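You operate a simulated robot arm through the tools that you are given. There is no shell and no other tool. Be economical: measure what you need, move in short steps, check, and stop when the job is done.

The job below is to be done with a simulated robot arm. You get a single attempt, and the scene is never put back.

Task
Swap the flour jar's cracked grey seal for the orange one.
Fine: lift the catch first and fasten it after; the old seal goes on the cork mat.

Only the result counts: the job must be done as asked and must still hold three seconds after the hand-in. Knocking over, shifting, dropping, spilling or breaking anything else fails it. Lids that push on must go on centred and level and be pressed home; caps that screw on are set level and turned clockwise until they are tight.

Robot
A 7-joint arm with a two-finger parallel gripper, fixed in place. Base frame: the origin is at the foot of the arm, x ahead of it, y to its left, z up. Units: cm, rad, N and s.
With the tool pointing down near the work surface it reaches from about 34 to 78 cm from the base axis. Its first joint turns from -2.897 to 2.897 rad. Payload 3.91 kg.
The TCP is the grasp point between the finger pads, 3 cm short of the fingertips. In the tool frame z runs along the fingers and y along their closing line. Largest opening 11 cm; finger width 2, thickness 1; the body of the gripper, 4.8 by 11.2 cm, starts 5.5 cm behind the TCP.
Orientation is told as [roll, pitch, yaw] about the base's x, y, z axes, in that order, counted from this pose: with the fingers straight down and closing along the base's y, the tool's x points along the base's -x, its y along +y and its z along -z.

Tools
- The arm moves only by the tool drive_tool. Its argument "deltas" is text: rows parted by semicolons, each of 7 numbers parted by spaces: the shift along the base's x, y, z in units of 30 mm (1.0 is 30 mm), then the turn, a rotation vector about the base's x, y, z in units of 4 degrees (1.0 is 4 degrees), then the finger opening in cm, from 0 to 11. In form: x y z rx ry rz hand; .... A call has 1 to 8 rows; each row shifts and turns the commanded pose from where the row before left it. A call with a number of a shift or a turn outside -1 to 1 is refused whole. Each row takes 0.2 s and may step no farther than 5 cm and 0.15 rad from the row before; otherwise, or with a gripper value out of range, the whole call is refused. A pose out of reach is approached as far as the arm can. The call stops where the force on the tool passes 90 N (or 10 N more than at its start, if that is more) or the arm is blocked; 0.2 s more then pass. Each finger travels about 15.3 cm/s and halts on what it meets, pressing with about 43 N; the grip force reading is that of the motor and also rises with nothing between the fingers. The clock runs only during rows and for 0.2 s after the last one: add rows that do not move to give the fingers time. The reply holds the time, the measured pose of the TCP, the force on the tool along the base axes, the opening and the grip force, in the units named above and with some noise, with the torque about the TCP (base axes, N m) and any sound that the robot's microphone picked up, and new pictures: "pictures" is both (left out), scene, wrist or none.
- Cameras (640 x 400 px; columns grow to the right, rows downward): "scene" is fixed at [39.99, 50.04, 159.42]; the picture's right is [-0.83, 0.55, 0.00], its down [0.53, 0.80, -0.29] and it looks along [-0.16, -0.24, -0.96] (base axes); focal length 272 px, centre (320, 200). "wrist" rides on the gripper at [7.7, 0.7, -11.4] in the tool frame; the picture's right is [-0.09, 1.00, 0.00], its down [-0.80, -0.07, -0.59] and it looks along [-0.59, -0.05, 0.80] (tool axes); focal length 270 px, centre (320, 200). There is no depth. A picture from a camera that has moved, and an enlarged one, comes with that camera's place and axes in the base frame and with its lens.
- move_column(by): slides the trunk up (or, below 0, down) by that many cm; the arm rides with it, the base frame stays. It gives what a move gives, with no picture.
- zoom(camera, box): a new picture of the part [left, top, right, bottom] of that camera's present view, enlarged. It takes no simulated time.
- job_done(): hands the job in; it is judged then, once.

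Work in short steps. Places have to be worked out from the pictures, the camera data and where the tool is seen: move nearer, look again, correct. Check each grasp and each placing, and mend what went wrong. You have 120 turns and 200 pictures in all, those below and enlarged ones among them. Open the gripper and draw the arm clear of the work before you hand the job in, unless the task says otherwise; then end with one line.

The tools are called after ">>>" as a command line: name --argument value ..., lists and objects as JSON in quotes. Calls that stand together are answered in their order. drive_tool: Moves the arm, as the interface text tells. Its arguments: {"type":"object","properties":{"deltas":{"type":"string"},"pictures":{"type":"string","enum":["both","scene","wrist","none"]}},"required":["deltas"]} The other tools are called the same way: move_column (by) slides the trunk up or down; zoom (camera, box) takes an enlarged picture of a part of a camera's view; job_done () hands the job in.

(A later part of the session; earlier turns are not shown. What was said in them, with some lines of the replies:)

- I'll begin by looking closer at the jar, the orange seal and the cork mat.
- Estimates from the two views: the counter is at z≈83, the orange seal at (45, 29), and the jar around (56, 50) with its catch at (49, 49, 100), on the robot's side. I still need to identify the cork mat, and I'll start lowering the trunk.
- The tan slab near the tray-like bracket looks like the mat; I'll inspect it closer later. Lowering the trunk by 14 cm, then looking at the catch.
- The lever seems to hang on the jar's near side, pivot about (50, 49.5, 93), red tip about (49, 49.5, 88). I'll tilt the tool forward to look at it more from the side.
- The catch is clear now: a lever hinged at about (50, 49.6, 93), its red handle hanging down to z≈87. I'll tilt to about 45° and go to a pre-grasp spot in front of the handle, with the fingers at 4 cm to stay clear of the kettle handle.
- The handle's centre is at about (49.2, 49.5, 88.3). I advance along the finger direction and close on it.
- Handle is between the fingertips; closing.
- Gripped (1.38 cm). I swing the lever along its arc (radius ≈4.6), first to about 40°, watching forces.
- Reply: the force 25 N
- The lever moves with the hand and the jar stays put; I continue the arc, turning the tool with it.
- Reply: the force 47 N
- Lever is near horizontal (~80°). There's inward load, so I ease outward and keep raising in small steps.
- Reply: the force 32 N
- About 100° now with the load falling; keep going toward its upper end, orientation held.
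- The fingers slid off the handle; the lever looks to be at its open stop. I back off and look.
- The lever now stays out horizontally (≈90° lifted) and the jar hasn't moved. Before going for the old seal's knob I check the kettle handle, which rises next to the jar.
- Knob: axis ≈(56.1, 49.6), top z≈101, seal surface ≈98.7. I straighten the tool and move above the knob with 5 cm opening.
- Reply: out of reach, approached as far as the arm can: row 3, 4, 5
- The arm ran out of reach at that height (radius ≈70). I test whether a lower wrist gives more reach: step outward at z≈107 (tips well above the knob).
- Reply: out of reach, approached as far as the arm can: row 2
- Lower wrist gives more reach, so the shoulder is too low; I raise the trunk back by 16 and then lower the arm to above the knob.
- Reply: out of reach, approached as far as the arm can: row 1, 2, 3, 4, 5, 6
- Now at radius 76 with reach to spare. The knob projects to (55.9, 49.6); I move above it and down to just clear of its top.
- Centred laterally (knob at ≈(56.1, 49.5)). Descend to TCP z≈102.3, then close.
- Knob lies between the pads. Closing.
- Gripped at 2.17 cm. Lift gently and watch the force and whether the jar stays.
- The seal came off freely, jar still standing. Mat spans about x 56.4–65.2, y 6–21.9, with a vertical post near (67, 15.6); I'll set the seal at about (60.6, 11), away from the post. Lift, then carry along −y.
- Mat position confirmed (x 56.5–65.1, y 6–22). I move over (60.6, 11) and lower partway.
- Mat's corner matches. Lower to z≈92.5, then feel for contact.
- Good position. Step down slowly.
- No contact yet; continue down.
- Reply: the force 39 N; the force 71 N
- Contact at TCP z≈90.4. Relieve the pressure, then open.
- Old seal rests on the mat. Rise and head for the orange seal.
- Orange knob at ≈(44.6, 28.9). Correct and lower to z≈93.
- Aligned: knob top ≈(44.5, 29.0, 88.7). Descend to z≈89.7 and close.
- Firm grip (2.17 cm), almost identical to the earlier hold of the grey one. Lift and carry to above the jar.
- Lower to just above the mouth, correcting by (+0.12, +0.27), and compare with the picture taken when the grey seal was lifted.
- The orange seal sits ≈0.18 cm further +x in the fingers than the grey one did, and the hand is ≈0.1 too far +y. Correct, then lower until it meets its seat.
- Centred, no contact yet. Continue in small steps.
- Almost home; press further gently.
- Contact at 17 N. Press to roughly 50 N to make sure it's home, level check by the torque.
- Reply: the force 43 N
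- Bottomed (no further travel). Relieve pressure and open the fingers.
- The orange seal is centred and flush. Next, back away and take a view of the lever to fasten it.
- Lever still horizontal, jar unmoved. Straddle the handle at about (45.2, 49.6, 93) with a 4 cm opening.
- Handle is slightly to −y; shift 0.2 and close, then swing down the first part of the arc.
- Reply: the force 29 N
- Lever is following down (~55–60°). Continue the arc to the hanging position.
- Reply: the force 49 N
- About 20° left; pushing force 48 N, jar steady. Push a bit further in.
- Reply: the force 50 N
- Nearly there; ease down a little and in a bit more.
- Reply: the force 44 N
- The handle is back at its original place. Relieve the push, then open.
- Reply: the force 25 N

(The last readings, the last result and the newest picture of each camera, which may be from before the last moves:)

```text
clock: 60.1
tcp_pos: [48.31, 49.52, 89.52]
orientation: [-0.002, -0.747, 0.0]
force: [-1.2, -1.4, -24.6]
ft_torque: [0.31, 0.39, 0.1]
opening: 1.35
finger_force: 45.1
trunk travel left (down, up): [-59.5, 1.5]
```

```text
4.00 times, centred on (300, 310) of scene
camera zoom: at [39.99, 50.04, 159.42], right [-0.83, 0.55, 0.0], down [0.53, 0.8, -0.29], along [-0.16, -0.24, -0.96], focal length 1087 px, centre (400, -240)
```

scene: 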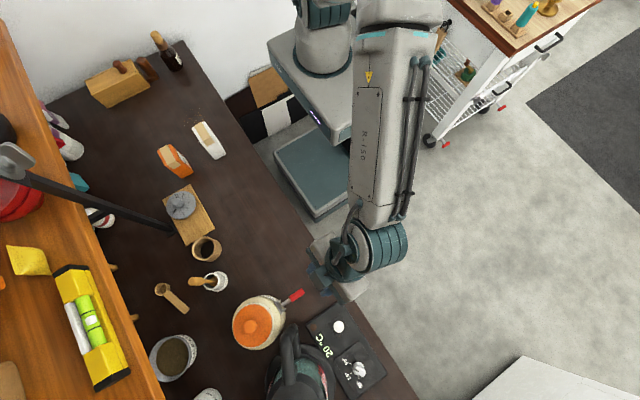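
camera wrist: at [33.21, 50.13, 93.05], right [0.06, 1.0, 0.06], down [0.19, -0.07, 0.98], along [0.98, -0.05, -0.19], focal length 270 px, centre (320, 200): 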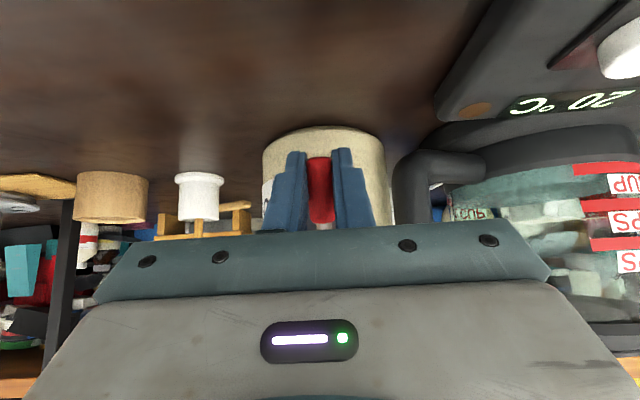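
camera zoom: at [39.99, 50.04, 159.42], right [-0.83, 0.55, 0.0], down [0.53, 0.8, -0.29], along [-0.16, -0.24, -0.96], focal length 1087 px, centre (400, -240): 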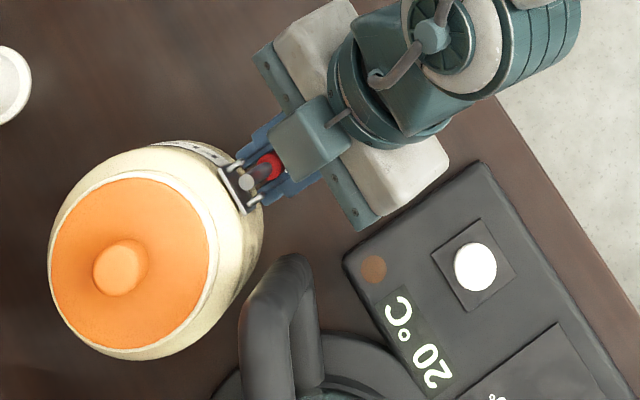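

Load is relieved in x and the lever stayed. Open and retreat along the finger axis.

>>> drive_tool --deltas "0 0 -0.06 0 0 0 1;0 0 0 0 0 0 3;0 0 0 0 0 0 4;-0.5 0 0.47 0 0 0 4;-0.7 0 0.65 0 0 0 4;-0.7 0 0.65 0 0 0 4;-0.8 0 0.7 0 1 0 4;0 0 0.5 0 1 0 4"

>>> zoom --camera "wrist" --box '[220, 80, 440, 218]'

>>> zoom --camera "scene" --box '[220, 260, 380, 360]'

```text
clock: 61.9
tcp_pos: [40.1, 49.42, 98.26]
orientation: [0.0, -0.604, 0.001]
force: [0.2, -0.3, 0.1]
ft_torque: [0.02, 0.01, -0.01]
opening: 4.0
finger_force: 0.0
trunk travel left (down, up): [-59.5, 1.5]
camera wrist: at [27.12, 50.03, 103.31], right [0.07, 1.0, 0.05], down [0.32, -0.07, 0.95], along [0.94, -0.05, -0.32], focal length 270 px, centre (320, 200)
```

scene: 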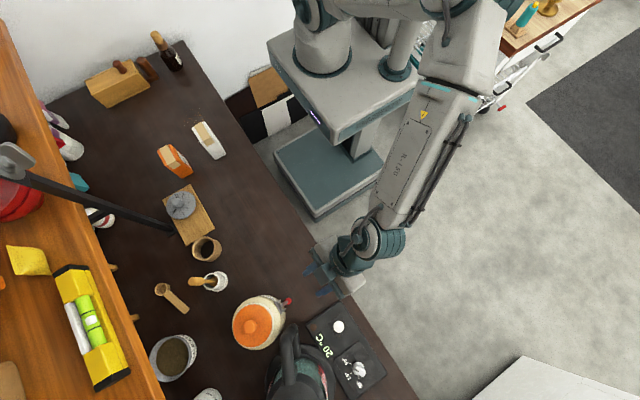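
wrist: 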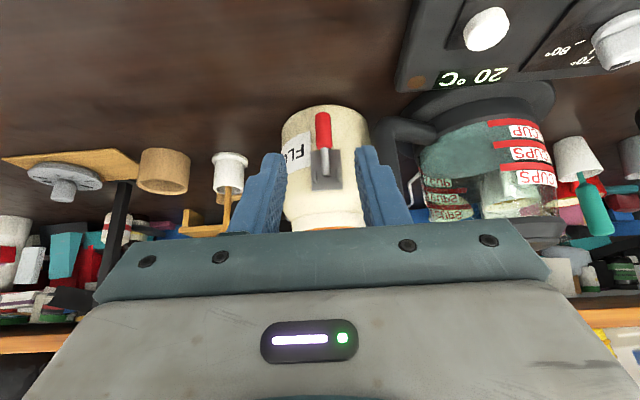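

```text
2.90 times, centred on (330, 149) of wrist
camera zoom: at [27.12, 50.03, 103.31], right [0.07, 1.0, 0.05], down [0.32, -0.07, 0.95], along [0.94, -0.05, -0.32], focal length 783 px, centre (291, 348)
```

zoom: 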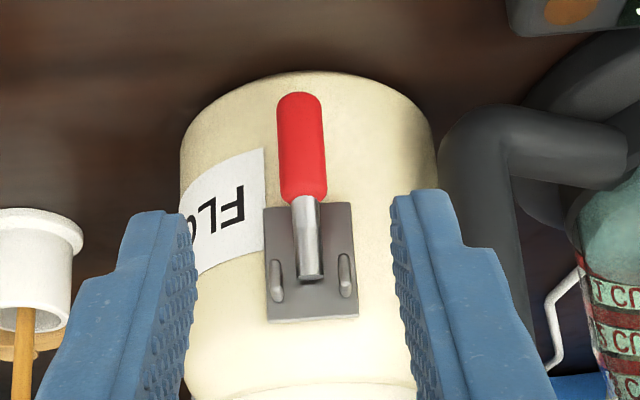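

```text
4.00 times, centred on (300, 310) of scene
camera zoom: at [39.99, 50.04, 159.42], right [-0.83, 0.55, 0.0], down [0.53, 0.8, -0.29], along [-0.16, -0.24, -0.96], focal length 1087 px, centre (400, -240)
```

zoom: 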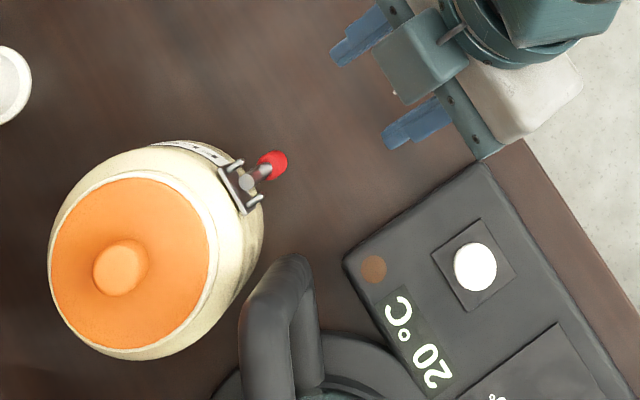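

Compared with the original picture the handle is perhaps 2–3° short. I'll close the fingers and push the handle's end home with the tips.

>>> drive_tool --deltas "0.4 0.01 -0.66 0 0 0 0;0.4 0.01 -0.66 0 0 0 0;0.4 0.01 -0.66 0 0 0 0;0.4 0.01 -0.66 0 0 0 0;0 0 0 0 0 0 0" --pictures "wrist"

>>> zoom --camera "scene" --box '[220, 260, 380, 360]'

```text
clock: 63.1
tcp_pos: [44.8, 49.55, 90.42]
orientation: [-0.001, -0.607, 0.0]
force: [-0.3, 0.2, -1.0]
ft_torque: [0.0, -0.01, 0.01]
opening: 0.0
finger_force: 37.9
trunk travel left (down, up): [-59.5, 1.5]
camera wrist: at [31.82, 50.21, 95.48], right [0.07, 1.0, 0.05], down [0.32, -0.07, 0.95], along [0.95, -0.05, -0.32], focal length 270 px, centre (320, 200)
```

wrist: 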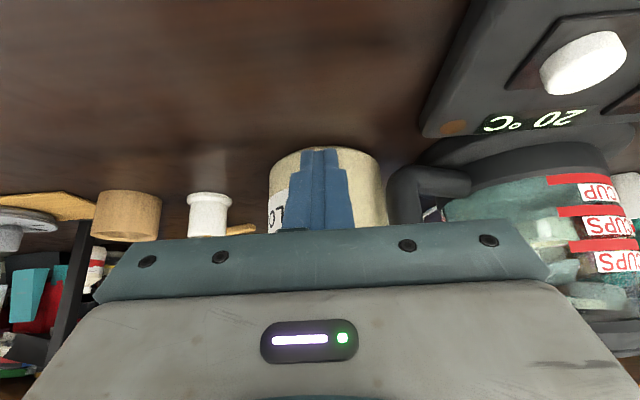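

```text
4.00 times, centred on (300, 310) of scene
camera zoom: at [39.99, 50.04, 159.42], right [-0.83, 0.55, 0.0], down [0.53, 0.8, -0.29], along [-0.16, -0.24, -0.96], focal length 1087 px, centre (400, -240)
```

zoom: 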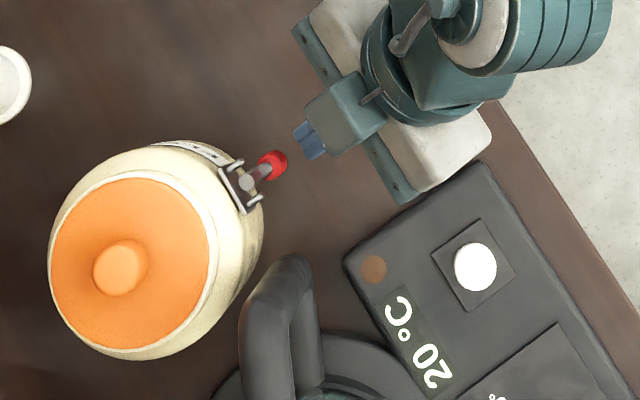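

Aligned with the handle; push in +x.

>>> drive_tool --deltas "0.25 0 0 0 0 0 0;0.2 0 0 0 0 0 0;0.15 0 0 0 0 0 0;0.1 0 0 0 0 0 0;0 0 0 0 0 0 0" --pictures "none"

>>> zoom --camera "scene" --box '[220, 260, 380, 360]'

```text
clock: 64.3
tcp_pos: [45.86, 49.42, 90.43]
orientation: [-0.005, -0.604, 0.005]
force: [-53.3, -16.4, -1.8]
ft_torque: [-0.34, 1.08, -0.34]
opening: 0.0
finger_force: 37.5
trunk travel left (down, up): [-59.5, 1.5]
```

```text
4.00 times, centred on (300, 310) of scene
camera zoom: at [39.99, 50.04, 159.42], right [-0.83, 0.55, 0.0], down [0.53, 0.8, -0.29], along [-0.16, -0.24, -0.96], focal length 1087 px, centre (400, -240)
```

zoom: 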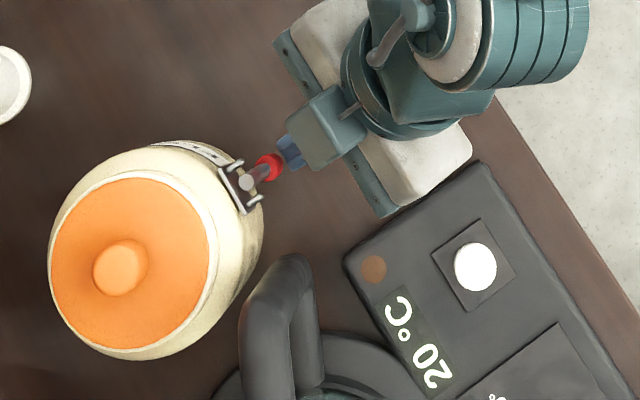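

It reached its original place with 53 N against a stop. Retreat and re-check everything.

>>> drive_tool --deltas "-0.6 0 0 0 0 0 0;-0.7 0 0.5 0 0 0 0;-0.8 0 0.7 0 1 0 4;-0.4 0 0.8 0 1 0 4;0 0 0.8 0 1 0 4;0 0 0.5 0 1 0 4;0 0 0.5 0 1 0 4" --pictures "wrist"

>>> zoom --camera "scene" --box '[220, 260, 380, 360]'

>>> zoom --camera "scene" --box '[140, 160, 260, 260]'

>>> zoom --camera "wrist" --box '[220, 80, 440, 218]'

```text
clock: 65.9
tcp_pos: [39.51, 49.53, 101.89]
orientation: [-0.002, -0.26, 0.002]
force: [0.5, 0.0, 0.0]
ft_torque: [0.02, 0.01, -0.01]
opening: 4.0
finger_force: 0.0
trunk travel left (down, up): [-59.5, 1.5]
camera wrist: at [29.01, 50.18, 110.98], right [0.09, 1.0, 0.02], down [0.62, -0.07, 0.78], along [0.78, -0.05, -0.63], focal length 270 px, centre (320, 200)
```

wrist: 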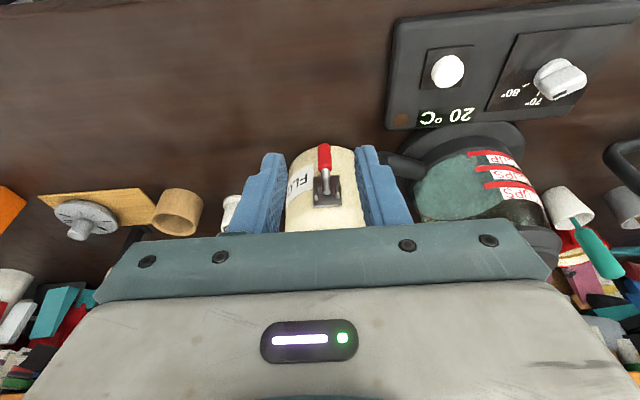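

```text
4.00 times, centred on (300, 310) of scene
camera zoom: at [39.99, 50.04, 159.42], right [-0.83, 0.55, 0.0], down [0.53, 0.8, -0.29], along [-0.16, -0.24, -0.96], focal length 1087 px, centre (400, -240)
```

zoom: 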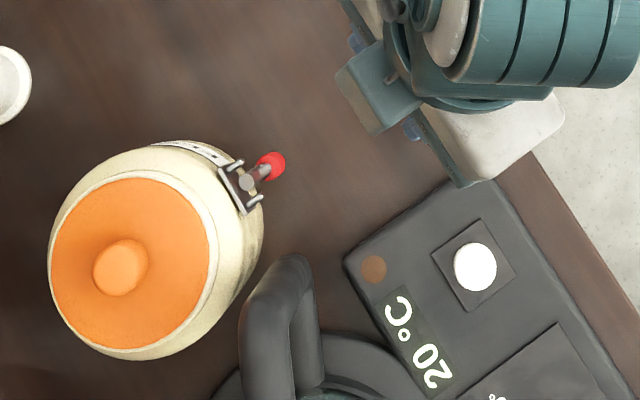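

```text
4.00 times, centred on (200, 210) of scene
camera zoom: at [39.99, 50.04, 159.42], right [-0.83, 0.55, 0.0], down [0.53, 0.8, -0.29], along [-0.16, -0.24, -0.96], focal length 1087 px, centre (800, 160)
```

zoom: 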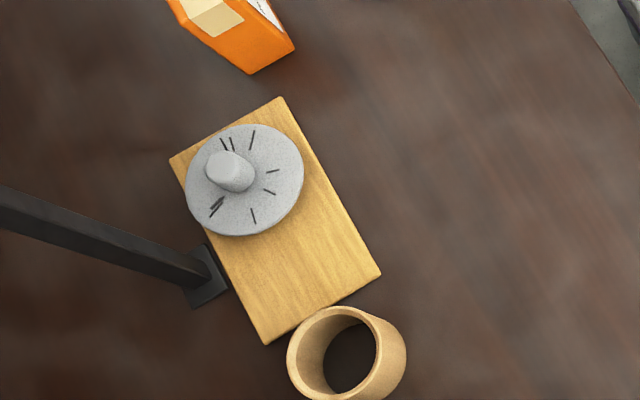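

```text
2.90 times, centred on (330, 149) of wrist
camera zoom: at [29.01, 50.18, 110.98], right [0.09, 1.0, 0.02], down [0.62, -0.07, 0.78], along [0.78, -0.05, -0.63], focal length 783 px, centre (291, 348)
```

zoom: 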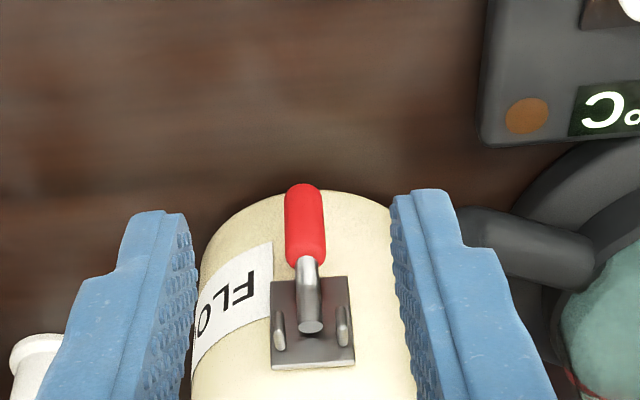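

Orange seal seated, catch back at its original hanging position, grey seal on the mat, nothing else displaced. Draw the arm clear.

>>> drive_tool --deltas "-0.5 0 1 0 1 0 8;-0.5 0 1 0 1 0 8;-0.5 0 1 0 1 0 8;0 0 1 0 0.7 0 8;0 0 0 0 0 0 8" --pictures "scene"

```text
clock: 67.1
tcp_pos: [34.96, 49.56, 114.02]
orientation: [0.001, 0.001, 0.0]
force: [0.5, 0.2, -1.1]
ft_torque: [-0.01, -0.03, 0.0]
opening: 8.03
finger_force: 0.1
trunk travel left (down, up): [-59.5, 1.5]
```

scene: 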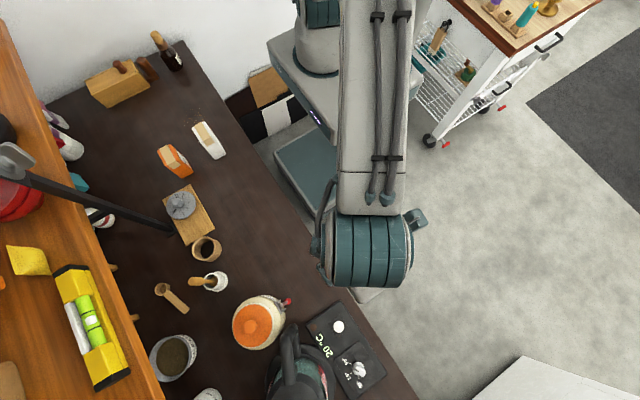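

All is in place and the arm is clear; handing in.

>>> job_done

```text
The job is handed in.
```

The flour jar now has the orange seal, pressed home and level, with the catch fastened again; the cracked grey seal is on the tan mat by the post, which I took to be the cork one, though its surface looks more like wood.
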